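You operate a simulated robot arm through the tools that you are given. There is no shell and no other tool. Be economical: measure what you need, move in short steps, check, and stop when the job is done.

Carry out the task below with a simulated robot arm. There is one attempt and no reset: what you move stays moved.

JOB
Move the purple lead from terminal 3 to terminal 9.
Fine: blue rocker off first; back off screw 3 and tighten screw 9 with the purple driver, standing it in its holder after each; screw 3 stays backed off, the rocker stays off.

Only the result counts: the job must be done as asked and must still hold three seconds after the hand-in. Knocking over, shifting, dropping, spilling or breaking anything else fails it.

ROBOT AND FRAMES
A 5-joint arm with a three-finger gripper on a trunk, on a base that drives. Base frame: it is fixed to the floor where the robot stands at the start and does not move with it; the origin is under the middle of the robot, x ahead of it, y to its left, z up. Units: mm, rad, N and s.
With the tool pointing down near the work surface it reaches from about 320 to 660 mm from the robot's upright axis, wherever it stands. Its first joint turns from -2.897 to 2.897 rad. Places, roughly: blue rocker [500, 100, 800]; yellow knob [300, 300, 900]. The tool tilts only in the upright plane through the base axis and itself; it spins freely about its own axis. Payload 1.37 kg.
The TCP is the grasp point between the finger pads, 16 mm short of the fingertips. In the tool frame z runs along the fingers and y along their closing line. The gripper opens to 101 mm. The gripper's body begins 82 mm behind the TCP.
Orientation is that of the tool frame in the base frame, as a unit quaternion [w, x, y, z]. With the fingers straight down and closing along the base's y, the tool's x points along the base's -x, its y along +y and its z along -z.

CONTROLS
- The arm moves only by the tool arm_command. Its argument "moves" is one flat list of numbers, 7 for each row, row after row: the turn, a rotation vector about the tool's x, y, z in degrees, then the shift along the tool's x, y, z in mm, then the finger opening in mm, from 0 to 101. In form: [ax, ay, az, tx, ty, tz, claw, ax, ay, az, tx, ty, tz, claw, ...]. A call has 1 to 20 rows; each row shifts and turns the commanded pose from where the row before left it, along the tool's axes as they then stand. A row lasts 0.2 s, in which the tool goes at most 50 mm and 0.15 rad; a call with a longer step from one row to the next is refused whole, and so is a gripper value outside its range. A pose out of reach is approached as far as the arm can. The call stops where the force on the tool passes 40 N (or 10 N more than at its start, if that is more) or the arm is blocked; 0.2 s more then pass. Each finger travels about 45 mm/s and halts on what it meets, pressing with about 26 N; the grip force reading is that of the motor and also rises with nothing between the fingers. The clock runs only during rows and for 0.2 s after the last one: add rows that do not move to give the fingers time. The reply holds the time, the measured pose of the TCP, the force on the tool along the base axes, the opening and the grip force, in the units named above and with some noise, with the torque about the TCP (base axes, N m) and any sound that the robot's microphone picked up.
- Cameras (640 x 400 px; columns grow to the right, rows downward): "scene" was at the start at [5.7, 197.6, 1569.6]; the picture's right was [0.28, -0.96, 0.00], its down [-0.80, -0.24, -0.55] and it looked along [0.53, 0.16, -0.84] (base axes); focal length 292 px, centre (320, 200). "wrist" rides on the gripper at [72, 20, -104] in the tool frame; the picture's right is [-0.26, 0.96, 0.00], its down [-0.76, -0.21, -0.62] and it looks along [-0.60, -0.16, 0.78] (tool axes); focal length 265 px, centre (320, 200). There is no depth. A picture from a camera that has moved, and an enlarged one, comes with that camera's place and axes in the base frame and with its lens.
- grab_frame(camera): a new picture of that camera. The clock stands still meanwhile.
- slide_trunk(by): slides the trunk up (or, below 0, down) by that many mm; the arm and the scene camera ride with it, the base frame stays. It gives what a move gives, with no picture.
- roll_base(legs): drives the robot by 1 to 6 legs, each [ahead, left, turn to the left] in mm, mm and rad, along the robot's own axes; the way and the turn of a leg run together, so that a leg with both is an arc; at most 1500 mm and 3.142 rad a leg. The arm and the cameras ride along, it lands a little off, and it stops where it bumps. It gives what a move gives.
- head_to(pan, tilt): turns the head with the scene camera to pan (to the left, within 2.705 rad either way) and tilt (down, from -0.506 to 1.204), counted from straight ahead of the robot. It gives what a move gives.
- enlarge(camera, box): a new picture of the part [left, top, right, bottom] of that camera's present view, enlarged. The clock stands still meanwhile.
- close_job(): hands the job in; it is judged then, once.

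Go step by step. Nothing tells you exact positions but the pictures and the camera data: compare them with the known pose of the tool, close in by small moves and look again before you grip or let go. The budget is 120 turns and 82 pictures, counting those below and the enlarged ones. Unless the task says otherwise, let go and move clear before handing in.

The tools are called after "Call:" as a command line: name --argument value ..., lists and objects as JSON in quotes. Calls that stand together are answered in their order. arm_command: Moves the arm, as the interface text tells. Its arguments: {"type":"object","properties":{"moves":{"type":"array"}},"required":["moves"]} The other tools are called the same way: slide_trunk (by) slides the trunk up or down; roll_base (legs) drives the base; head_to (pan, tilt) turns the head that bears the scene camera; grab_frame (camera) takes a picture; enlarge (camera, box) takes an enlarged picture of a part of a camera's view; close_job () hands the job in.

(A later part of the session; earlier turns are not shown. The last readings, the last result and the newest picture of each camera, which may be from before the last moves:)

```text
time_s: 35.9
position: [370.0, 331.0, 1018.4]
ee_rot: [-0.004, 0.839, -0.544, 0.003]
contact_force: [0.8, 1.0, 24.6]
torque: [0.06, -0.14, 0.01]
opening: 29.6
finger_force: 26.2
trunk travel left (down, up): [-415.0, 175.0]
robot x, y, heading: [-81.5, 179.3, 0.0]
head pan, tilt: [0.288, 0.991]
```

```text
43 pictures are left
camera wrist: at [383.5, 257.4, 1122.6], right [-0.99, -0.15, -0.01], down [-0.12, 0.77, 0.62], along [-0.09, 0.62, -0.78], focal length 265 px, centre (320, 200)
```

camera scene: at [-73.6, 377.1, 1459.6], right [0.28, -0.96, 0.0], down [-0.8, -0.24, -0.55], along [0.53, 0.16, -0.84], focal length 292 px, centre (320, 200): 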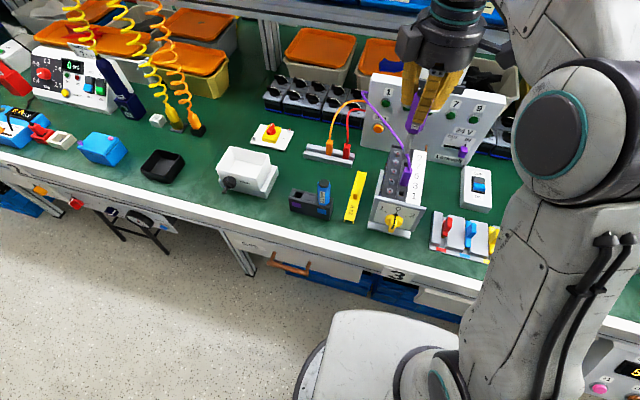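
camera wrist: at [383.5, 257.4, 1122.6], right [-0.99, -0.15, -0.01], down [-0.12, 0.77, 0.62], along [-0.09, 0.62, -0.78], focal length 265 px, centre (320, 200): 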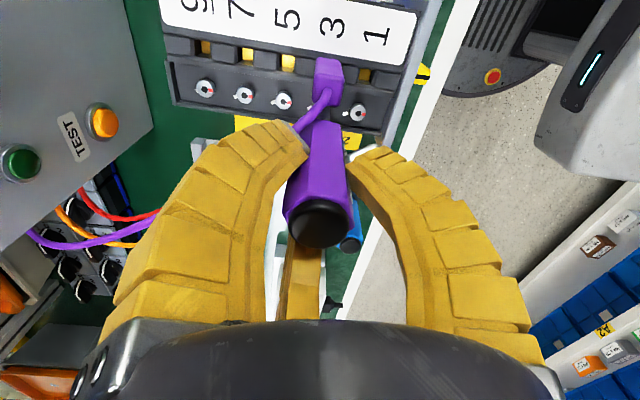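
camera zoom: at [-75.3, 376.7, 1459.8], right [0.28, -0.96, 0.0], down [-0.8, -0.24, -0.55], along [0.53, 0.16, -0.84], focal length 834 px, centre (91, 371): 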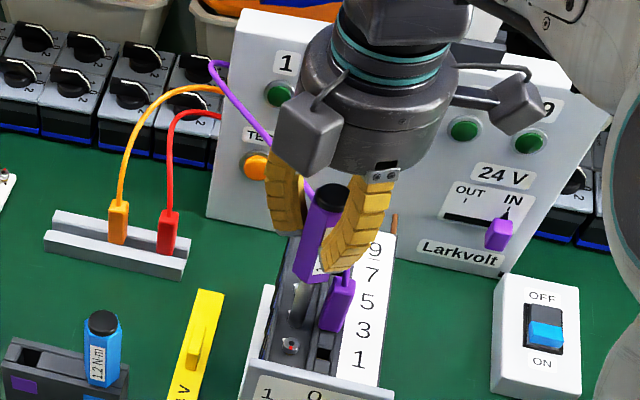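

The driver is vertical but slid up a little in the grip. I rotate further without extra push to see whether driver and gripper turn together.

Call:
arm_command --moves '[0, 0, -8, 0, 0, 0, 15, 0, 0, -8, 0, 0, 0, 15, 0, 0, -8, 0, 0, 0, 15, 0, 0, -8, 0, 0, 0, 15, 0, 0, -8, 0, 0, 0, 15]'

Call:
grab_frame --camera "wrist"

```text
time_s: 37.1
position: [371.4, 331.8, 1019.0]
ee_rot: [-0.002, 0.975, -0.224, 0.004]
contact_force: [-2.1, 1.1, 23.8]
torque: [0.03, 0.12, 0.01]
opening: 29.3
finger_force: 25.7
trunk travel left (down, up): [-415.0, 175.0]
robot x, y, heading: [-76.4, 182.7, 0.005]
head pan, tilt: [0.288, 0.991]
```

```text
42 pictures are left
camera wrist: at [428.2, 282.1, 1123.4], right [-0.66, -0.75, -0.01], down [-0.59, 0.52, 0.62], along [-0.46, 0.41, -0.79], focal length 265 px, centre (320, 200)
```

wrist: 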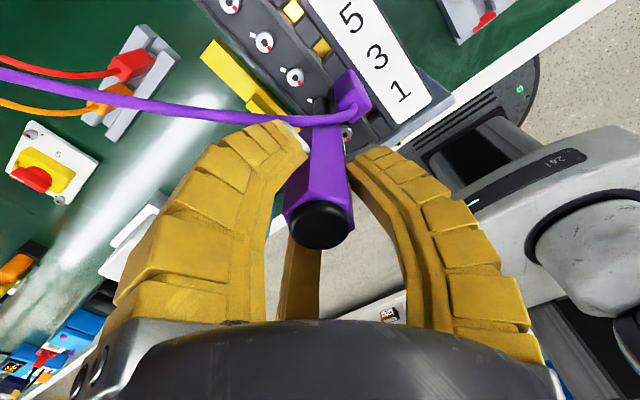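

Driver and gripper turn together now. I continue counter-clockwise toward a bit over half a turn.

Call:
arm_command --moves '[0, 0, -8, 0, 0, 0, 15, 0, 0, -8, 0, 0, 0, 15, 0, 0, -8, 0, 0, 0, 15, 0, 0, -8, 0, 0, 0, 15, 0, 0, -8, 0, 0, 0, 15, 0, 0, -8, 0, 0, 0, 15, 0, 0, -8, 0, 0, 0, 15, 0, 0, -8, 0, 0, 0, 15, 0, 0, -8, 0, 0, 0, 15, 0, 0, -8, 0, 0, 0, 15, 0, 0, -8, 0, 0, 0, 15, 0, 0, -8, 0, 0, 0, 15, 0, 0, -8, 0, 0, 0, 15, 0, 0, -8, 0, 0, 0, 15, 0, 0, -8, 0, 0, 0, 15, 0, 0, -8, 0, 0, 0, 15]'

Call:
grab_frame --camera "wrist"

```text
time_s: 40.5
position: [-127.6, 573.0, 1016.9]
ee_rot: [0.001, 0.657, 0.754, -0.001]
contact_force: [0.6, 0.1, -0.2]
torque: [-0.02, 0.07, 0.03]
opening: 21.5
finger_force: 26.0
out of reach, approached as far as the arm can: row 6, 7, 8, 9, 10, 11, 12, 13, 14, 15, 16
trunk travel left (down, up): [-415.0, 175.0]
robot x, y, heading: [-76.1, 181.5, -0.004]
head pan, tilt: [0.288, 0.991]
```

```text
41 pictures are left
camera wrist: at [-115.2, 647.8, 1120.9], right [0.99, -0.13, 0.0], down [-0.1, -0.78, 0.62], along [-0.08, -0.62, -0.78], focal length 265 px, centre (320, 200)
```

wrist: 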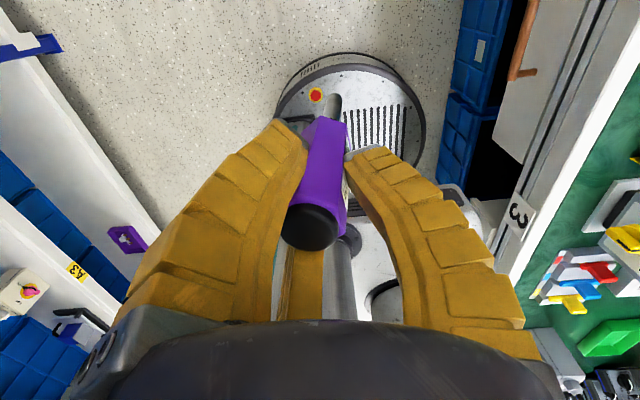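

The wrist spin hit its limit and the arm swung away to reach the orientation. I check the scene for damage at once.

Call:
grab_frame --camera "scene"

Call:
enlarge --camera "scene" --box '[260, 80, 460, 240]'

```text
40 pictures are left
camera scene: at [-72.3, 377.6, 1459.5], right [0.28, -0.96, 0.0], down [-0.8, -0.24, -0.55], along [0.53, 0.16, -0.84], focal length 292 px, centre (320, 200)
```

scene: 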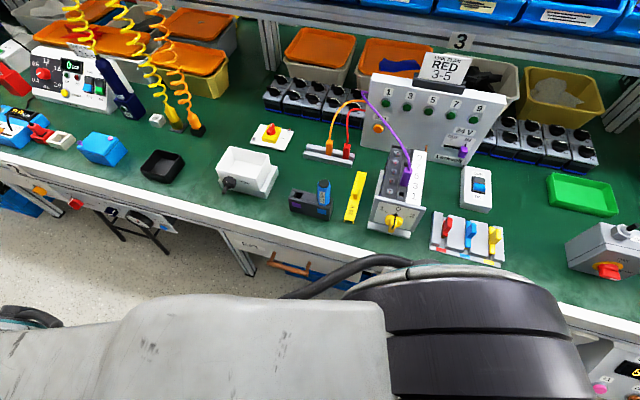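

```text
2.50 times, centred on (360, 160) of scene
camera zoom: at [-72.3, 377.6, 1459.5], right [0.28, -0.96, 0.0], down [-0.8, -0.24, -0.55], along [0.53, 0.16, -0.84], focal length 730 px, centre (220, 300)
```

zoom: 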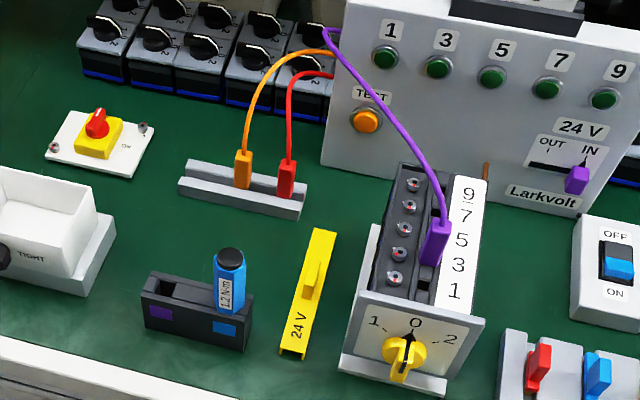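

Nothing appears disturbed. I zoom tight to read screw 3's mark.

Call:
enlarge --camera "scene" --box '[378, 140, 428, 200]'

```text
6.67 times, centred on (403, 170) of scene
camera zoom: at [-72.3, 377.6, 1459.5], right [0.28, -0.96, 0.0], down [-0.8, -0.24, -0.55], along [0.53, 0.16, -0.84], focal length 1946 px, centre (-233, 400)
```

zoom: 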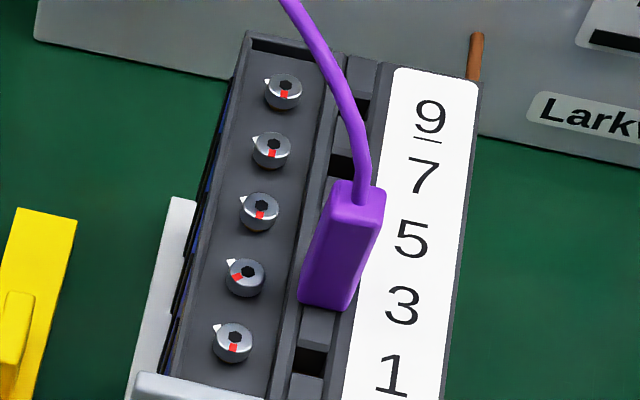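

The screw did turn: its red mark is ~75° off its tick (others ~135°). I'll re-position with the wrist wound back, then turn further. First raise, then unwind the wrist clockwise here in free space.

Call:
slide_trunk --by 120

Call:
arm_command --moves '[0, 0, 8, 0, 0, 0, 15, 0, 0, 8, 0, 0, 0, 15, 0, 0, 8, 0, 0, 0, 15, 0, 0, 8, 0, 0, 0, 15, 0, 0, 8, 0, 0, 0, 15, 0, 0, 8, 0, 0, 0, 15, 0, 0, 8, 0, 0, 0, 15, 0, 0, 8, 0, 0, 0, 15, 0, 0, 8, 0, 0, 0, 15, 0, 0, 8, 0, 0, 0, 15, 0, 0, 8, 0, 0, 0, 15, 0, 0, 8, 0, 0, 0, 15, 0, 0, 8, 0, 0, 0, 15, 0, 0, 8, 0, 0, 0, 15, 0, 0, 8, 0, 0, 0, 15]'

```text
time_s: 42.0
position: [-127.9, 573.7, 1136.8]
ee_rot: [0.0, 0.657, 0.754, 0.0]
contact_force: [-0.6, -0.6, -1.6]
torque: [0.03, 0.02, 0.0]
opening: 21.3
finger_force: 25.8
trunk travel left (down, up): [-535.0, 55.0]
robot x, y, heading: [-81.0, 181.5, 0.001]
head pan, tilt: [0.288, 0.991]
```

```text
time_s: 45.2
position: [-127.3, 573.5, 1136.9]
ee_rot: [0.001, 0.981, -0.194, 0.0]
contact_force: [-0.2, -1.0, -0.6]
torque: [-0.03, -0.01, -0.01]
opening: 21.3
finger_force: 25.7
trunk travel left (down, up): [-535.0, 55.0]
robot x, y, heading: [-81.2, 178.2, -0.001]
head pan, tilt: [0.288, 0.991]
```

Call:
arm_command --moves '[0, 0, 8.04, 0, 0, 0, 15, 0, 0, 8.04, 0, 0, 0, 15, 0, 0, 8.04, 0, 0, 0, 15, 0, 0, 8.04, 0, 0, 0, 15, 0, 0, 8.04, 0, 0, 0, 15, 0, 0, 8.04, 0, 0, 0, 15, 0, 0, 8.04, 0, 0, 0, 15, 0, 0, 8.04, 0, 0, 0, 15, 0, 0, 8.04, 0, 0, 0, 15, 0, 0, 8.04, 0, 0, 0, 15, 0, 0, 8.04, 0, 0, 0, 15, 0, 0, 8.04, 0, 0, 0, 15, 0, 0, 8.04, 0, 0, 0, 15, 0, 0, 8.04, 0, 0, 0, 15, 0, 0, 0, -35.9, -28.3, 0, 15, 0, 0, 0, -35.9, -28.3, 0, 15, 0, 0, 0, -35.9, -28.3, 0, 15, 0, 0, 0, -35.9, -28.3, 0, 15, 0, 0, 0, -35.9, -28.3, 0, 15]'

```text
time_s: 49.2
position: [77.3, 605.1, 1136.7]
ee_rot: [-0.001, -0.409, 0.912, -0.002]
contact_force: [0.6, 0.3, -1.3]
torque: [-0.02, 0.02, -0.03]
opening: 20.7
finger_force: 25.6
trunk travel left (down, up): [-535.0, 55.0]
robot x, y, heading: [-77.1, 178.8, 0.001]
head pan, tilt: [0.288, 0.991]
```

Call:
arm_command --moves '[0, 0, 0, 1, -44.7, 0, 15, 0, 0, 0, 1, -44.7, 0, 15, 0, 0, 0, 1, -44.7, 0, 15, 0, 0, 0, 1, -44.7, 0, 15, 0, 0, 0, 1, -44.7, 0, 15, 0, 0, 0, 1, -44.7, 0, 15, 0, 0, 0, 1, -44.7, 0, 15, 0, 0, 0, 1, -44.7, 0, 15, 0, 0, 0, 1, -44.7, 0, 15, 0, 0, 0, 0, 0, 0, 15]'

Call:
grab_frame --camera "wrist"

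```text
time_s: 51.4
position: [371.2, 333.2, 1138.3]
ee_rot: [0.0, -0.409, 0.912, 0.001]
contact_force: [0.3, -0.1, -1.4]
torque: [0.02, -0.02, 0.0]
opening: 20.4
finger_force: 26.4
trunk travel left (down, up): [-535.0, 55.0]
robot x, y, heading: [-85.5, 179.6, -0.001]
head pan, tilt: [0.288, 0.991]
```

```text
37 pictures are left
camera wrist: at [309.4, 292.8, 1242.8], right [-0.55, 0.84, 0.0], down [0.66, 0.43, 0.62], along [0.52, 0.34, -0.78], focal length 265 px, centre (320, 200)
```

wrist: 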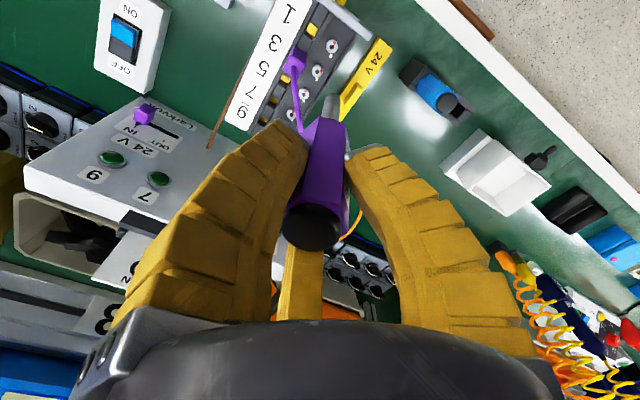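

Call:
enlarge --camera "wrist" --box '[260, 20, 380, 130]'

```text
3.64 times, centred on (320, 75) of wrist
camera zoom: at [309.4, 292.8, 1242.8], right [-0.55, 0.84, 0.0], down [0.66, 0.43, 0.62], along [0.52, 0.34, -0.78], focal length 965 px, centre (320, 654)
```

zoom: 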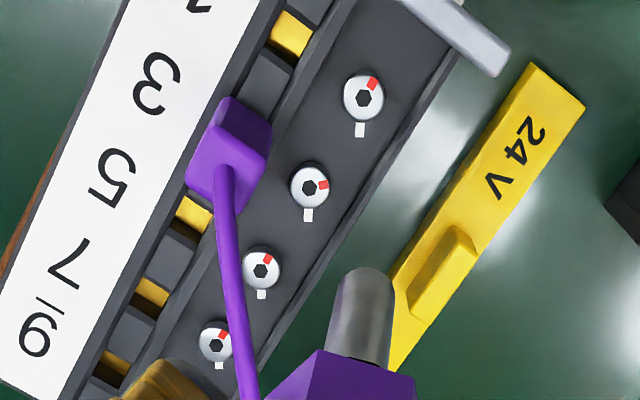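

Screw 3 is turned 90° from its tick, others ~145°. The driver has tilted slightly in the grip (tip ~11 mm along tool y), so I servo on the tip: shift over the screw and lower to ~15 mm above.

Call:
arm_command --moves '[0, 0, 0, 1.8, -12.5, 0, 15, 0, 0, 0, 0, 0, 30, 15, 0, 0, 0, 0, 0, 30, 15, 0, 0, 0, 0, 0, 25, 15, 0, 0, 0, 0, 0, 0, 15]'

Call:
enlarge --camera "wrist" --box '[260, 40, 380, 130]'

```text
time_s: 52.6
position: [377.9, 324.0, 1052.3]
ee_rot: [0.0, -0.409, 0.913, 0.0]
contact_force: [0.2, 0.1, -1.0]
torque: [0.02, 0.0, -0.03]
opening: 20.2
finger_force: 25.7
trunk travel left (down, up): [-535.0, 55.0]
robot x, y, heading: [-79.4, 183.1, -0.0]
head pan, tilt: [0.288, 0.991]
```

```text
4.44 times, centred on (320, 85) of wrist
camera zoom: at [317.8, 283.1, 1156.6], right [-0.54, 0.84, 0.0], down [0.66, 0.43, 0.62], along [0.52, 0.34, -0.78], focal length 1180 px, centre (320, 711)
```

zoom: 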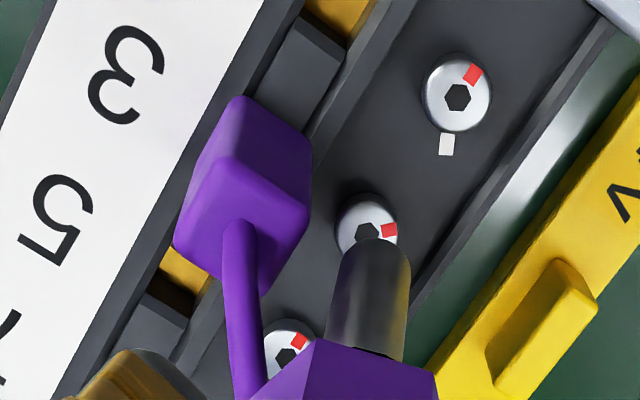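

Tip is aligned with screw 3. Descending to contact.

Call:
arm_command --moves '[0, 0, 0, 0, 0, 5, 15, 0, 0, 0, 0, 0, 5, 15, 0, 0, 0, 0, 0, 5, 15, 0, 0, 0, 0, 0, 3, 15, 0, 0, 0, 0, 0, 2, 15, 0, 0, 0, 0, 0, 0, 15]'

Call:
enlarge --camera "wrist" --box '[260, 50, 380, 130]'

```text
time_s: 54.0
position: [379.0, 323.4, 1032.6]
ee_rot: [0.001, -0.409, 0.913, 0.0]
contact_force: [0.7, 0.5, -1.1]
torque: [0.02, 0.02, -0.01]
opening: 20.4
finger_force: 26.2
trunk travel left (down, up): [-535.0, 55.0]
robot x, y, heading: [-81.4, 178.1, -0.0]
head pan, tilt: [0.288, 0.991]
```

```text
5.00 times, centred on (320, 90) of wrist
camera zoom: at [319.1, 282.4, 1136.7], right [-0.54, 0.84, 0.0], down [0.66, 0.43, 0.62], along [0.52, 0.34, -0.78], focal length 1327 px, centre (320, 750)
```

zoom: 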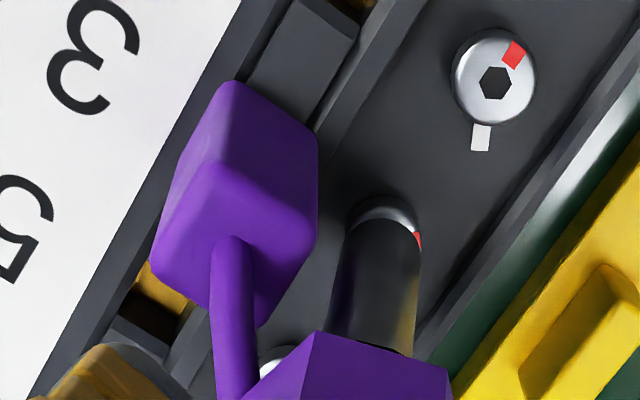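

Call:
arm_command --moves '[0, 0, 0, -0.8, 0.1, 2, 15, 0, 0, 0, 0, 0, 2, 15, 0, 0, 0, 0, 0, 2, 15, 0, 0, 0, 0, 0, 2, 15, 0, 0, 0, 0, 0, 0, 15]'

```text
time_s: 55.2
position: [380.7, 324.3, 1025.4]
ee_rot: [0.0, -0.41, 0.912, 0.0]
contact_force: [-0.6, 0.5, -0.9]
torque: [0.02, 0.0, 0.02]
opening: 20.4
finger_force: 25.2
trunk travel left (down, up): [-535.0, 55.0]
robot x, y, heading: [-80.2, 181.2, -0.0]
head pan, tilt: [0.288, 0.991]
```

Call:
arm_command --moves '[0, 0, 0, 0, 0, 2, 15, 0, 0, 0, 0, 0, 2, 15, 0, 0, 0, 0, 0, 0, 15]'

```text
time_s: 56.0
position: [380.0, 322.7, 1022.8]
ee_rot: [0.0, -0.41, 0.912, 0.0]
contact_force: [0.3, 0.1, 1.3]
torque: [0.03, -0.04, -0.02]
opening: 20.8
finger_force: 25.7
trunk travel left (down, up): [-535.0, 55.0]
robot x, y, heading: [-79.8, 179.9, -0.004]
head pan, tilt: [0.288, 0.991]
```

Light contact. I press slightly and turn CCW with the tip held in place (compensating the offset), 40° first.

Call:
arm_command --moves '[0, 0, 0, 0, 0, 2, 15, 0, 0, -8, -1.545, 0.15, 0.5, 15, 0, 0, -8, -1.545, 0.15, 0.5, 15, 0, 0, -8, -1.545, 0.15, 0, 15, 0, 0, -8, -1.545, 0.15, 0, 15, 0, 0, -8, -1.545, 0.15, 0, 15, 0, 0, 0, 0, 0, 0, 15]'

Call:
enlarge --camera "wrist" --box '[260, 50, 380, 130]'

```text
time_s: 57.6
position: [381.3, 330.4, 1018.3]
ee_rot: [0.0, -0.698, 0.716, -0.002]
contact_force: [0.4, -1.7, 20.3]
torque: [-0.22, 0.11, 0.03]
opening: 27.1
finger_force: 25.6
trunk travel left (down, up): [-535.0, 55.0]
robot x, y, heading: [-74.6, 178.0, 0.005]
head pan, tilt: [0.288, 0.991]
```

```text
5.00 times, centred on (320, 90) of wrist
camera zoom: at [361.2, 258.6, 1122.7], right [-0.96, 0.29, 0.0], down [0.23, 0.75, 0.62], along [0.18, 0.59, -0.78], focal length 1327 px, centre (320, 750)
```

zoom: 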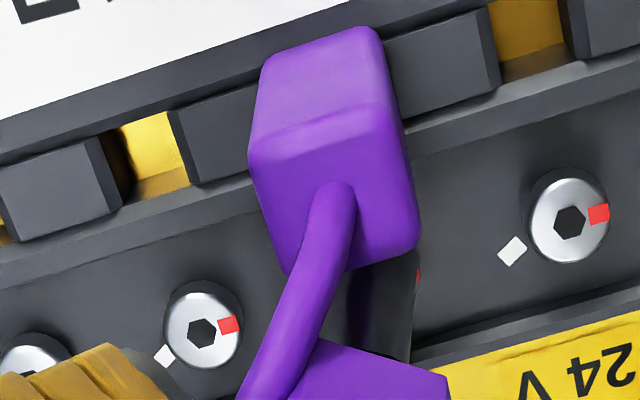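

The red mark now sits ~155° past its tick. I turn another 40° to be safely backed off like the others.

Call:
arm_command --moves '[0, 0, -8, -1.545, 0.15, 0, 15, 0, 0, -8, -1.545, 0.15, 0, 15, 0, 0, -8, -1.545, 0.15, 0, 15, 0, 0, -8, -1.545, 0.15, 0, 15, 0, 0, -8, -1.545, 0.15, 0, 15, 0, 0, 0, 0, 0, 0, 15]'

```text
time_s: 59.0
position: [379.9, 338.1, 1017.9]
ee_rot: [-0.001, 0.9, -0.435, 0.0]
contact_force: [0.7, -1.5, 16.8]
torque: [-0.26, 0.01, 0.02]
opening: 26.5
finger_force: 25.6
trunk travel left (down, up): [-535.0, 55.0]
robot x, y, heading: [-83.8, 181.6, -0.001]
head pan, tilt: [0.288, 0.991]
```

Now lift straight up and check the screw mark.

Call:
arm_command --moves '[0, 0, 0, 0, 0, -10, 15, 0, 0, 0, 0, 0, -25, 15, 0, 0, 0, 0, 0, -40, 15, 0, 0, 0, 0, 0, -40, 15, 0, 0, 0, 0, 0, 0, 15]'

Call:
enlarge --camera "wrist" --box '[240, 20, 400, 140]'

```text
time_s: 60.2
position: [381.0, 336.8, 1132.4]
ee_rot: [0.0, 0.901, -0.435, 0.001]
contact_force: [-0.5, -0.7, -1.2]
torque: [0.05, 0.0, -0.02]
opening: 20.9
finger_force: 25.9
trunk travel left (down, up): [-535.0, 55.0]
robot x, y, heading: [-77.7, 180.7, 0.004]
head pan, tilt: [0.288, 0.991]
```

```text
3.33 times, centred on (320, 80) of wrist
camera zoom: at [411.6, 269.1, 1237.3], right [-0.92, -0.39, 0.0], down [-0.31, 0.72, 0.62], along [-0.24, 0.57, -0.78], focal length 885 px, centre (320, 600)
```

zoom: 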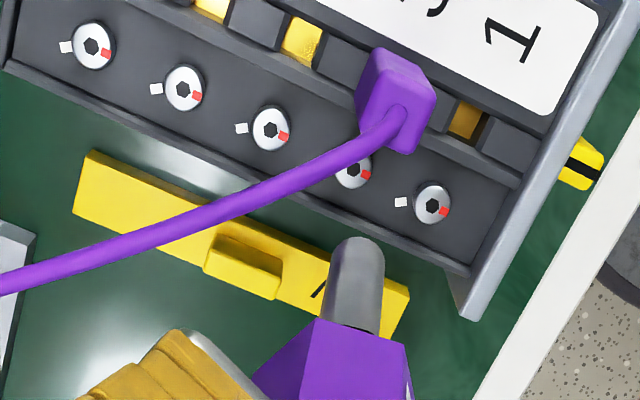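

Screw 3 is backed off like the others. Now I return the driver: move over its holder slot, spin so the tilt lies in the radial plane, and tilt the tool ~4.8° to make the driver upright.

Call:
arm_command --moves '[0, 0, 0, -41.8, -16.4, 0, 15, 0, 0, 0, -41.8, -16.4, 0, 15, 0, 0, 0, -41.8, -16.4, 0, 15, 0, 0, 0, -41.8, -16.4, 0, 15, 0, 0, 0, -41.8, -16.4, 0, 15, 0, 0, -4.6, 0, 0, 0, 15, 4.8, 0, 0, 0, 0, 0, 15, 0, 0, 0, 0, 0, 0, 15]'

Call:
grab_frame --camera "wrist"

Call:
enlarge --camera "scene" --box '[250, 90, 370, 230]'

```text
time_s: 62.0
position: [315.1, 552.8, 1133.3]
ee_rot: [-0.04, 0.916, -0.399, 0.014]
contact_force: [0.0, 1.3, -1.0]
torque: [0.02, 0.02, 0.0]
opening: 20.3
finger_force: 26.1
trunk travel left (down, up): [-535.0, 55.0]
robot x, y, heading: [-80.9, 181.9, -0.002]
head pan, tilt: [0.288, 0.991]
```

```text
31 pictures are left
camera wrist: at [345.9, 479.8, 1234.5], right [-0.88, -0.46, -0.08], down [-0.4, 0.66, 0.64], along [-0.24, 0.6, -0.76], focal length 265 px, centre (320, 200)
```

wrist: 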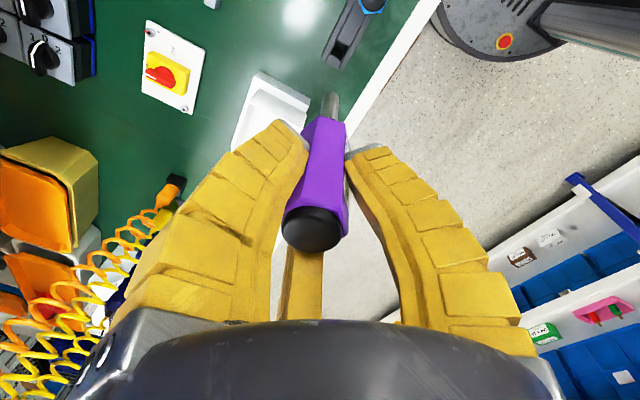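

```text
2.86 times, centred on (310, 160) of scene
camera zoom: at [-73.4, 377.5, 1579.5], right [0.28, -0.96, 0.0], down [-0.8, -0.24, -0.55], along [0.53, 0.16, -0.84], focal length 834 px, centre (349, 314)
```

zoom: 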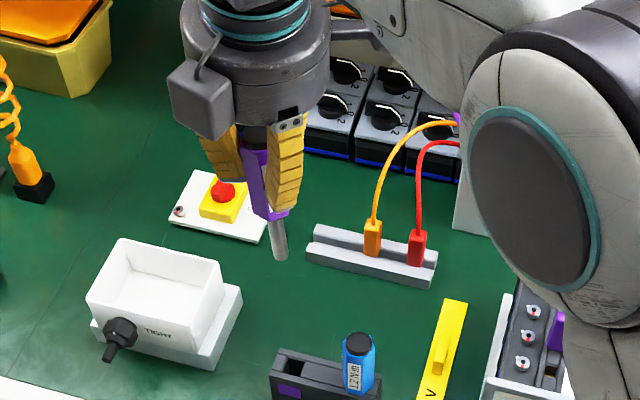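

The driver now hangs upright. I zoom on the slot to align the tip with the hole.

Call:
enlarge --camera "wrist" --box '[290, 0, 400, 110]'

```text
3.64 times, centred on (345, 55) of wrist
camera zoom: at [345.9, 479.8, 1234.5], right [-0.88, -0.46, -0.08], down [-0.4, 0.66, 0.64], along [-0.24, 0.6, -0.76], focal length 965 px, centre (229, 727)
```

zoom: 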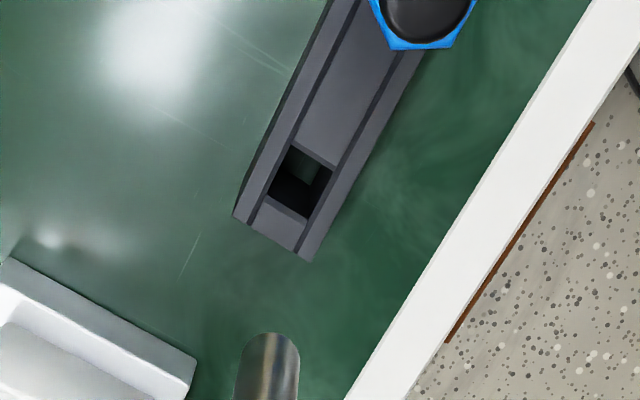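

Square hole centred about [315.8, 551]; tip is at about [318, 552]. I shift and lower using the trunk.

Call:
arm_command --moves '[0, 0, 0, -0.6, 2.6, 0, 15, 0, 0, 0, 0, 0, 0, 15]'

Call:
slide_trunk --by -165

Call:
enlarge --camera "wrist" --box '[280, 20, 400, 130]'

```text
time_s: 62.6
position: [311.9, 551.9, 1133.3]
ee_rot: [-0.039, 0.916, -0.399, 0.013]
contact_force: [0.5, 0.6, -0.2]
torque: [-0.02, -0.03, -0.03]
opening: 20.4
finger_force: 26.0
trunk travel left (down, up): [-535.0, 55.0]
robot x, y, heading: [-78.6, 182.9, -0.002]
head pan, tilt: [0.288, 0.991]
```

```text
time_s: 64.5
position: [312.1, 551.2, 966.9]
ee_rot: [-0.039, 0.916, -0.399, 0.013]
contact_force: [0.3, 0.4, -0.6]
torque: [-0.01, 0.0, -0.01]
opening: 20.1
finger_force: 26.6
trunk travel left (down, up): [-370.0, 220.0]
robot x, y, heading: [-80.1, 177.3, -0.005]
head pan, tilt: [0.288, 0.991]
```

```text
3.64 times, centred on (340, 75) of wrist
camera zoom: at [343.3, 478.0, 1069.9], right [-0.88, -0.46, -0.08], down [-0.4, 0.66, 0.64], along [-0.24, 0.6, -0.76], focal length 965 px, centre (247, 654)
```

zoom: 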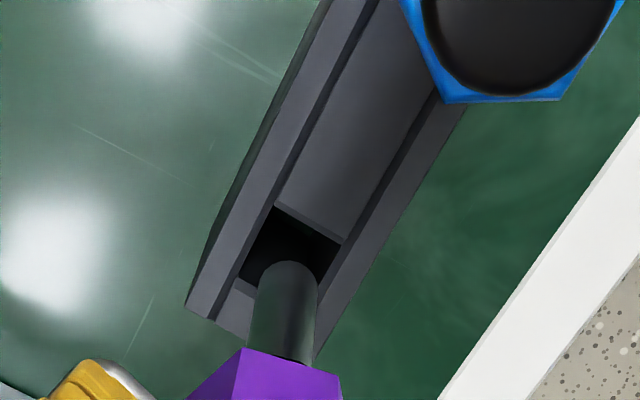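

Tip sits just above the hole, within ~1 mm. I insert with small guarded steps.

Call:
arm_command --moves '[0, 0, 0, -0.7, -0.7, 0, 15, 0, 0, 0, 0, 0.84, 9.97, 15, 0, 0, 0, 0, 0.84, 9.97, 15, 0, 0, 0, 0, 0.84, 9.97, 15, 0, 0, 0, 0, 0.84, 9.97, 15, 0, 0, 0, 0, 0.84, 9.97, 15, 0, 0, 0, 0, 0.84, 9.97, 15, 0, 0, 0, 0, 0, 0, 15]'

```text
time_s: 66.3
position: [312.8, 552.9, 907.5]
ee_rot: [-0.039, 0.916, -0.399, 0.014]
contact_force: [-1.2, -0.8, -1.0]
torque: [-0.06, 0.03, 0.0]
opening: 20.0
finger_force: 25.7
trunk travel left (down, up): [-370.0, 220.0]
robot x, y, heading: [-79.6, 178.6, -0.0]
head pan, tilt: [0.288, 0.991]
```

No resistance; the shaft is in the hole. I lower further in 3 mm steps until it seats.

Call:
arm_command --moves '[0, 0, 0, 0, 0.25, 3, 15, 0, 0, 0, 0, 0.25, 3, 15, 0, 0, 0, 0, 0.25, 3, 15, 0, 0, 0, 0, 0.17, 2, 15, 0, 0, 0, 0, 0, 0, 15]'

```text
time_s: 67.5
position: [312.1, 551.6, 897.6]
ee_rot: [-0.039, 0.916, -0.399, 0.012]
contact_force: [0.4, -3.5, 0.7]
torque: [-0.2, -0.01, -0.02]
opening: 20.8
finger_force: 26.0
trunk travel left (down, up): [-370.0, 220.0]
robot x, y, heading: [-80.4, 180.8, 0.006]
head pan, tilt: [0.288, 0.991]
```

Call:
arm_command --moves '[0, 0, 0, 0, 0.17, 2, 15, 0, 0, 0, 0, 0.17, 2, 15, 0, 0, 0, 0, 0.17, 2, 15, 0, 0, 0, 0, 0, 0, 15]'

Call:
enlarge --camera "scene" --box '[260, 130, 370, 240]'

```text
time_s: 68.5
position: [312.5, 552.2, 892.2]
ee_rot: [-0.04, 0.916, -0.398, 0.013]
contact_force: [-0.2, -1.8, 0.4]
torque: [-0.09, 0.0, -0.02]
opening: 20.3
finger_force: 25.9
trunk travel left (down, up): [-370.0, 220.0]
robot x, y, heading: [-77.1, 181.7, 0.0]
head pan, tilt: [0.288, 0.991]
```

```text
3.64 times, centred on (315, 185) of scene
camera zoom: at [-73.6, 377.0, 1414.6], right [0.28, -0.96, 0.0], down [-0.8, -0.24, -0.55], along [0.53, 0.16, -0.84], focal length 1062 px, centre (338, 254)
```

zoom: 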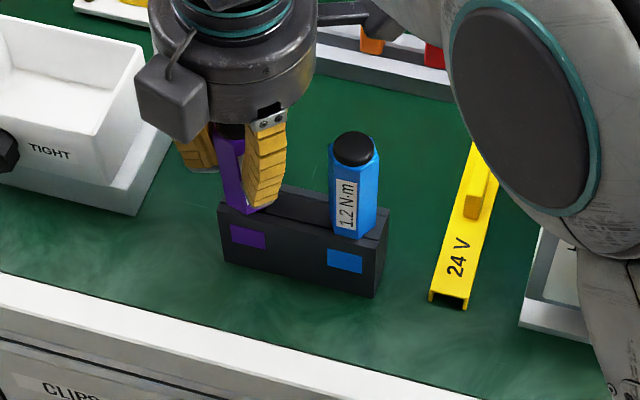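

Nearly seated. A few millimetres more.

Call:
arm_command --moves '[0, 0, 0, 0, 0.17, 2, 15, 0, 0, 0, 0, 0.17, 2, 15, 0, 0, 0, 0, 0.17, 2, 15, 0, 0, 0, 0, 0, 0, 15]'

```text
time_s: 69.5
position: [311.7, 551.6, 886.3]
ee_rot: [-0.042, 0.916, -0.399, 0.014]
contact_force: [3.8, -4.8, 22.3]
torque: [0.03, -0.02, -0.04]
opening: 29.2
finger_force: 25.4
trunk travel left (down, up): [-370.0, 220.0]
robot x, y, heading: [-81.4, 180.8, 0.004]
head pan, tilt: [0.288, 0.991]
```

Seated (22 N). I ease up 2 mm and open the fingers.

Call:
arm_command --moves '[0, 0, 0, 0, -0.17, -2, 15, 0, 0, 0, 0, 0, 0, 30, 0, 0, 0, 0, 0, 0, 45, 0, 0, 0, 0, 0, 0, 60, 0, 0, 0, 0, 0, 0, 60, 0, 0, 0, 0, 0, 0, 60]'

Call:
grab_frame --camera "wrist"

```text
time_s: 70.9
position: [311.8, 552.7, 887.0]
ee_rot: [-0.039, 0.916, -0.399, 0.013]
contact_force: [0.1, 0.2, -0.2]
torque: [0.02, 0.0, 0.0]
opening: 63.4
finger_force: 2.6
trunk travel left (down, up): [-370.0, 220.0]
robot x, y, heading: [-79.0, 179.4, -0.001]
head pan, tilt: [0.288, 0.991]
```

```text
26 pictures are left
camera wrist: at [342.5, 479.5, 987.9], right [-0.88, -0.46, -0.08], down [-0.4, 0.66, 0.64], along [-0.25, 0.6, -0.76], focal length 265 px, centre (320, 200)
```

wrist: 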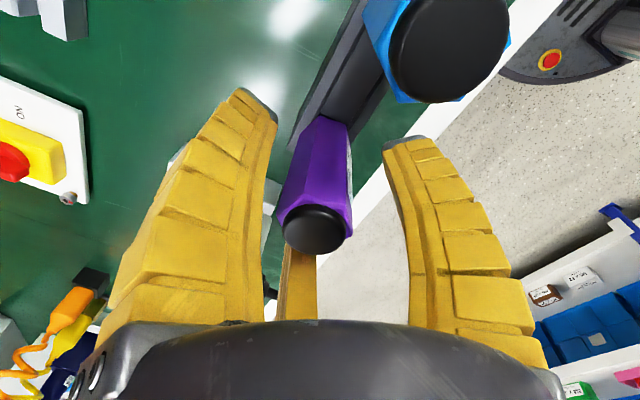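

The purple driver stands in its holder. I back straight up, level the tool, and wind the spin so the fingers close along y with the camera on the robot side for the plug.

Call:
arm_command --moves '[0, 0, 0, 0, -2.5, -29.9, 60, 0, 0, 0, 0, -2.5, -29.9, 60, -4.8, 0, 0, 0, 0, 0, 60, 0, 0, 7.82, 0, 0, 0, 60, 0, 0, 7.82, 0, 0, 0, 60, 0, 0, 7.82, 0, 0, 0, 60, 0, 0, 7.82, 0, 0, 0, 60, 0, 0, 7.82, 0, 0, 0, 60, 0, 0, 7.82, 0, 0, 0, 60, 0, 0, 7.82, 0, 0, 0, 60, 0, 0, 7.82, 0, 0, 0, 60, 0, 0, 7.82, 0, 0, 0, 60, 0, 0, 7.82, 0, 0, 0, 60, 0, 0, 7.82, 0, 0, 0, 60, 0, 0, 7.82, 0, 0, 0, 60, 0, 0, 7.82, 0, 0, 0, 60, 0, 0, 7.82, 0, 0, 0, 60, 0, 0, 7.82, 0, 0, 0, 60, 0, 0, 7.82, 0, 0, 0, 60, 0, 0, 7.82, 0, 0, 0, 60]'

Call:
slide_trunk --by 130

```text
time_s: 75.1
position: [311.7, 552.1, 946.6]
ee_rot: [-0.001, 0.001, 1.0, 0.0]
contact_force: [0.6, 0.2, -0.1]
torque: [0.01, 0.02, 0.01]
opening: 63.3
finger_force: 1.9
trunk travel left (down, up): [-370.0, 220.0]
robot x, y, heading: [-75.5, 181.4, -0.002]
head pan, tilt: [0.288, 0.991]
```

```text
time_s: 76.7
position: [312.9, 551.9, 1077.2]
ee_rot: [0.0, -0.001, 1.0, 0.0]
contact_force: [0.5, 0.8, -0.4]
torque: [-0.01, 0.0, 0.0]
opening: 63.3
finger_force: 2.4
trunk travel left (down, up): [-500.0, 90.0]
robot x, y, heading: [-80.3, 182.1, -0.005]
head pan, tilt: [0.288, 0.991]
```

Call:
arm_command --moves '[0, 0, 0, -9.9, -41.5, 0, 60, 0, 0, 0, -9.9, -41.5, 0, 60, 0, 0, 0, -9.9, -41.5, 0, 60, 0, 0, 0, -9.9, -41.5, 0, 60, 0, 0, 0, -9.9, -41.5, 0, 60, 0, 0, 0, -9.9, -41.5, 0, 60, 0, 0, 0, 0, 0, 0, 60]'

Call:
grab_frame --camera "wrist"

```text
time_s: 78.3
position: [370.1, 301.4, 1075.0]
ee_rot: [0.0, -0.001, 1.0, 0.0]
contact_force: [0.1, -0.1, 0.2]
torque: [-0.01, -0.01, -0.01]
opening: 63.4
finger_force: 2.3
trunk travel left (down, up): [-500.0, 90.0]
robot x, y, heading: [-77.5, 180.1, -0.002]
head pan, tilt: [0.288, 0.991]
```

```text
25 pictures are left
camera wrist: at [299.8, 320.8, 1180.3], right [0.26, 0.96, 0.0], down [0.76, -0.21, 0.62], along [0.6, -0.16, -0.78], focal length 265 px, centre (320, 200)
```

wrist: 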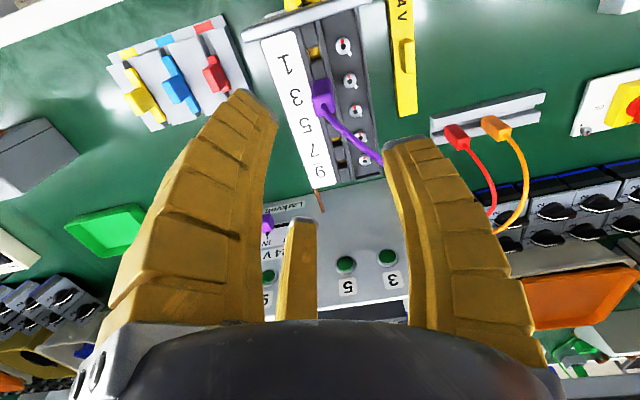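

Call:
enlarge --camera "wrist" --box '[270, 30, 400, 190]'

```text
2.50 times, centred on (335, 110) of wrist
camera zoom: at [299.8, 320.8, 1180.3], right [0.26, 0.96, 0.0], down [0.76, -0.21, 0.62], along [0.6, -0.16, -0.78], focal length 664 px, centre (282, 425)
```

zoom: 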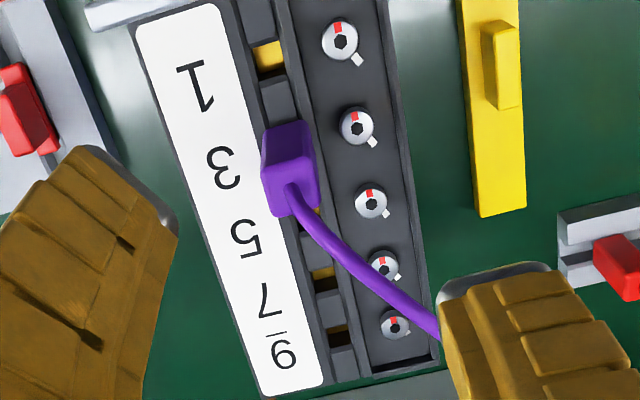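

Screw 3 is confirmed backed off. Plug top centre is about [373.5, 304.5, 957]. I narrow the fingers and descend above it.

Call:
arm_command --moves '[0, 0, 0, -1.2, 3.7, 0, 50, 0, 0, 0, 0, 0, 30, 44, 0, 0, 0, 0, 0, 30, 44, 0, 0, 0, 0, 0, 31, 44, 0, 0, 0, 0, 0, 0, 44, 0, 0, 0, 0, 0, 0, 44]'

Call:
grab_frame --camera "wrist"

```text
time_s: 79.7
position: [376.6, 306.1, 985.0]
ee_rot: [0.001, 0.0, 1.0, 0.0]
contact_force: [0.2, 0.0, 0.0]
torque: [0.01, -0.03, -0.01]
opening: 48.2
finger_force: 3.2
trunk travel left (down, up): [-500.0, 90.0]
robot x, y, heading: [-80.5, 182.8, -0.0]
head pan, tilt: [0.288, 0.991]
```

```text
23 pictures are left
camera wrist: at [305.5, 325.5, 1089.3], right [0.26, 0.96, 0.0], down [0.76, -0.21, 0.62], along [0.6, -0.16, -0.78], focal length 265 px, centre (320, 200)
```

wrist: 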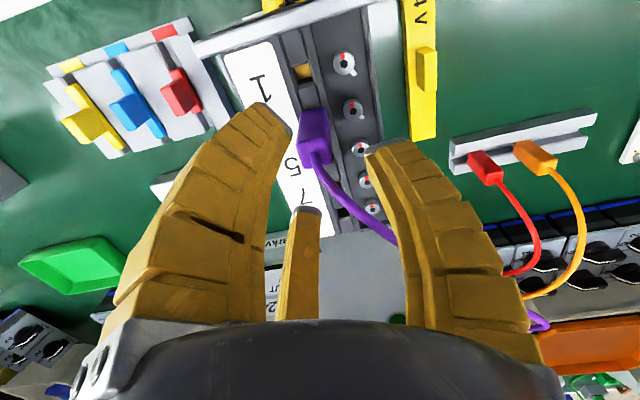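

Clear of the cable. I lower onto the plug and close.

Call:
arm_command --moves '[0, 0, 0, 4, -0.5, 14, 44, 0, 0, 0, 0, 0, 14, 44, 0, 0, 0, 0, 0, 14, 44, 0, 0, 0, 0, 0, 0, 44]'

Call:
grab_frame --camera "wrist"

```text
time_s: 80.7
position: [368.9, 305.5, 944.1]
ee_rot: [0.0, -0.001, 1.0, 0.0]
contact_force: [0.5, 0.3, 0.2]
torque: [-0.02, 0.01, -0.02]
opening: 48.0
finger_force: 3.0
trunk travel left (down, up): [-500.0, 90.0]
robot x, y, heading: [-76.6, 182.0, 0.002]
head pan, tilt: [0.288, 0.991]
```

```text
22 pictures are left
camera wrist: at [299.4, 325.9, 1048.0], right [0.26, 0.96, 0.0], down [0.76, -0.21, 0.62], along [0.6, -0.16, -0.78], focal length 265 px, centre (320, 200)
```

wrist: 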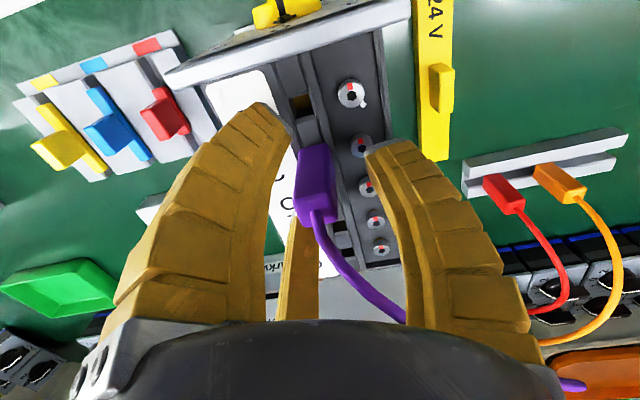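

Plug is centred between the fingers. Closing.

Call:
arm_command --moves '[0, 0, 0, 0, 0, 0, 30, 0, 0, 0, 0, 0, 0, 18, 0, 0, 0, 0, 0, 0, 8, 0, 0, 0, 0, 0, 0, 8, 0, 0, 0, 0, 0, 0, 8]'

```text
time_s: 81.9
position: [370.7, 306.6, 944.7]
ee_rot: [-0.001, -0.001, 1.0, 0.0]
contact_force: [0.1, -0.1, 1.8]
torque: [0.03, -0.01, 0.02]
opening: 20.7
finger_force: 9.6
trunk travel left (down, up): [-500.0, 90.0]
robot x, y, heading: [-79.2, 179.2, 0.004]
head pan, tilt: [0.288, 0.991]
```

Call:
arm_command --moves '[0, 0, 0, 0, 0, 0, 8, 0, 0, 0, 0, 0, 0, 8, 0, 0, 0, 0, 0, 0, 8]'

Call:
enlarge --camera "wrist" --box '[240, 80, 420, 260]'

```text
time_s: 82.7
position: [370.7, 305.2, 944.9]
ee_rot: [0.0, 0.0, 1.0, 0.0]
contact_force: [1.2, 0.0, 1.6]
torque: [0.04, 0.05, -0.06]
opening: 21.0
finger_force: 10.0
trunk travel left (down, up): [-500.0, 90.0]
robot x, y, heading: [-78.5, 178.7, -0.001]
head pan, tilt: [0.288, 0.991]
```

```text
2.22 times, centred on (330, 170) of wrist
camera zoom: at [299.5, 325.8, 1048.2], right [0.26, 0.96, 0.0], down [0.76, -0.21, 0.62], along [0.6, -0.16, -0.78], focal length 590 px, centre (298, 267)
```

zoom: 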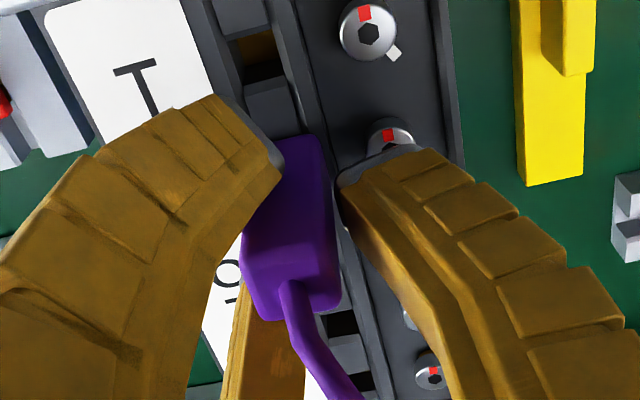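

Gripped. I tighten the grip fully and pull the plug straight up.

Call:
arm_command --moves '[0, 0, 0, 0, 0, 0, 0, 0, 0, 0, 0, 0, 0, 0, 0, 0, 0, 0, 0, -5, 0, 0, 0, 0, 0, 0, -5, 0, 0, 0, 0, 0, 0, -5, 0, 0, 0, 0, 0, 0, -5, 0, 0, 0, 0, 0, 0, -10, 0, 0, 0, 0, 0, 0, -10, 0, 0, 0, 0, 0, 0, -10, 0, 0, 0, 0, 0, 0, 0, 0]'

Call:
grab_frame --camera "wrist"

```text
time_s: 84.9
position: [369.6, 307.1, 994.4]
ee_rot: [0.0, -0.001, 1.0, 0.0]
contact_force: [-0.4, 0.1, -0.3]
torque: [-0.01, 0.0, 0.0]
opening: 13.5
finger_force: 25.9
trunk travel left (down, up): [-500.0, 90.0]
robot x, y, heading: [-80.7, 178.0, -0.003]
head pan, tilt: [0.288, 0.991]
```

```text
20 pictures are left
camera wrist: at [298.7, 326.1, 1098.0], right [0.26, 0.96, 0.0], down [0.76, -0.21, 0.62], along [0.6, -0.16, -0.78], focal length 265 px, centre (320, 200)
```

wrist: 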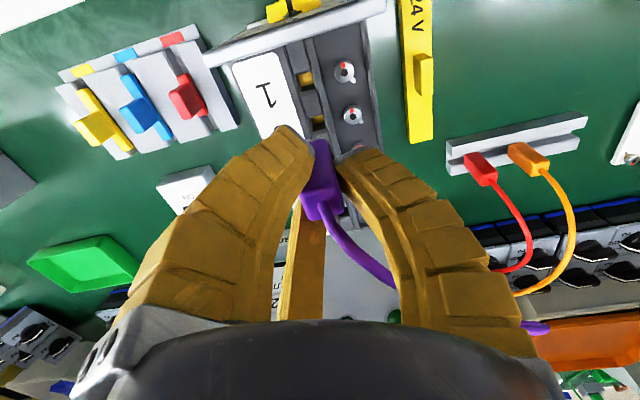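

The plug is out and held. I check it from the scene camera.

Call:
enlarge --camera "scene" --box '[350, 90, 460, 230]'

```text
2.86 times, centred on (405, 160) of scene
camera zoom: at [-73.5, 377.2, 1544.6], right [0.28, -0.96, 0.0], down [-0.8, -0.24, -0.55], along [0.53, 0.16, -0.84], focal length 834 px, centre (77, 314)
```

zoom: 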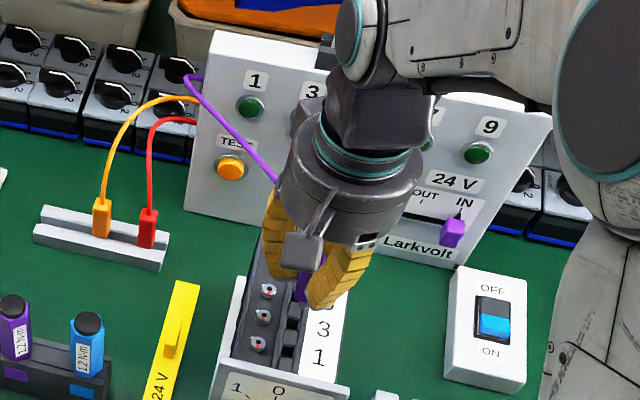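

Shift by exactly three pitches (+90 mm in x) to terminal 9, then verify.

Call:
arm_command --moves '[0, 0, 0, -18.2, 0, 0, 0, 0, 0, 0, -18.2, 0, 0, 0, 0, 0, 0, -18.2, 0, 0, 0, 0, 0, 0, -18.2, 0, 0, 0, 0, 0, 0, -18, 0, 0, 0, 0, 0, 0, 0, 0, 0, 0]'

Call:
enlarge --camera "wrist" --box '[260, 60, 400, 240]'

```text
time_s: 86.3
position: [459.9, 305.6, 994.2]
ee_rot: [-0.001, 0.001, 1.0, 0.0]
contact_force: [-0.5, -0.6, 0.1]
torque: [-0.01, 0.0, -0.03]
opening: 13.4
finger_force: 26.0
trunk travel left (down, up): [-500.0, 90.0]
robot x, y, heading: [-81.0, 179.3, 0.001]
head pan, tilt: [0.288, 0.991]
```

```text
2.22 times, centred on (330, 150) of wrist
camera zoom: at [389.5, 325.4, 1097.8], right [0.26, 0.96, 0.0], down [0.76, -0.21, 0.62], along [0.6, -0.16, -0.78], focal length 590 px, centre (298, 311)
```

zoom: 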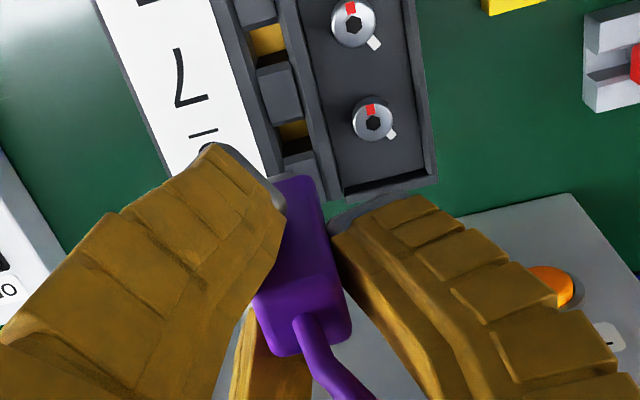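

Alignment confirmed (screw 9 is 89.6 mm beyond screw 3). I insert straight down in small steps.

Call:
arm_command --moves '[0, 0, 0, 0, 0.4, 10, 0, 0, 0, 0, 0, 0, 10, 0, 0, 0, 0, 0, 0, 8, 0, 0, 0, 0, 0, 0, 5, 0, 0, 0, 0, 0, 0, 3, 0, 0, 0, 0, 0, 0, 3, 0, 0, 0, 0, 0, 0, 3, 0, 0, 0, 0, 0, 0, 3, 0, 0, 0, 0, 0, 0, 2, 0, 0, 0, 0, 0, 0, 2, 0, 0, 0, 0, 0, 0, 0, 0]'

Call:
enlarge --camera "wrist" --box '[240, 80, 420, 260]'

```text
time_s: 88.7
position: [460.6, 306.0, 946.2]
ee_rot: [0.001, 0.001, 1.0, 0.0]
contact_force: [0.5, -2.3, 5.2]
torque: [-0.07, 0.0, -0.01]
opening: 14.9
finger_force: 26.5
trunk travel left (down, up): [-500.0, 90.0]
robot x, y, heading: [-77.9, 177.8, 0.001]
head pan, tilt: [0.288, 0.991]
```

```text
2.22 times, centred on (330, 170) of wrist
camera zoom: at [389.8, 325.6, 1049.8], right [0.26, 0.96, 0.0], down [0.76, -0.21, 0.62], along [0.6, -0.16, -0.78], focal length 590 px, centre (298, 267)
```

zoom: 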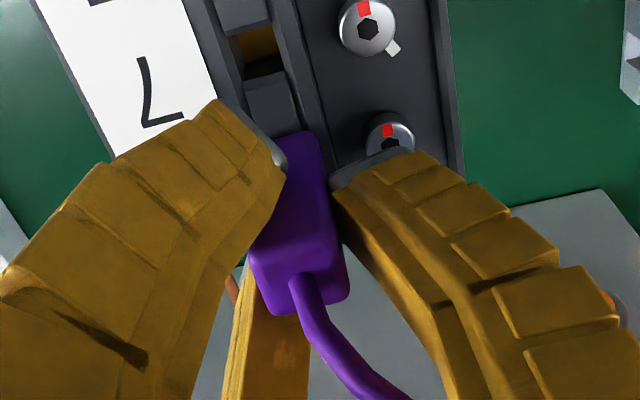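

Nearly home (1.6 mm to go). I push a bit more to seat it fully.

Call:
arm_command --moves '[0, 0, 0, 0, 0, 1.5, 0, 0, 0, 0, 0, 0, 1.5, 0, 0, 0, 0, 0, 0, 1, 0, 0, 0, 0, 0, 0, 0, 0]'

```text
time_s: 89.7
position: [459.5, 306.4, 942.8]
ee_rot: [0.001, 0.0, 1.0, 0.001]
contact_force: [2.1, -5.9, 17.5]
torque: [-0.21, -0.02, -0.01]
opening: 18.2
finger_force: 25.7
trunk travel left (down, up): [-500.0, 90.0]
robot x, y, heading: [-78.1, 178.4, 0.002]
head pan, tilt: [0.288, 0.991]
```

Firm stop at 17 N: seated. I open the fingers and look.

Call:
arm_command --moves '[0, 0, 0, 0, 0, 0, 20, 0, 0, 0, 0, 0, 0, 30, 0, 0, 0, 0, 0, 0, 40, 0, 0, 0, 0, 0, 0, 46, 0, 0, 0, 0, 0, 0, 46, 0, 0, 0, 0, 0, 0, 46, 0, 0, 0, 0, 0, -20, 46, 0, 0, 0, 0, 0, -30, 46, 0, 0, 0, 0, 0, -40, 46, 0, 0, 0, 0, 0, -40, 46, 0, 0, 0, 0, 0, 0, 46]'

Call:
enlarge --camera "wrist" --box '[260, 20, 420, 200]'

```text
time_s: 92.1
position: [460.2, 305.4, 1071.4]
ee_rot: [0.0, 0.001, 1.0, 0.0]
contact_force: [-0.5, 0.0, -0.1]
torque: [-0.02, 0.0, 0.0]
opening: 50.2
finger_force: 3.5
trunk travel left (down, up): [-500.0, 90.0]
robot x, y, heading: [-78.6, 177.6, 0.001]
head pan, tilt: [0.288, 0.991]
```

```text
2.22 times, centred on (340, 110) of wrist
camera zoom: at [389.6, 324.6, 1175.8], right [0.26, 0.96, 0.0], down [0.76, -0.21, 0.62], along [0.6, -0.16, -0.78], focal length 590 px, centre (276, 400)
```

zoom: 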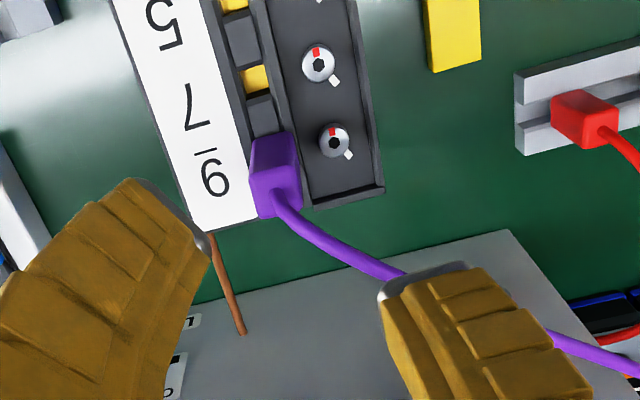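

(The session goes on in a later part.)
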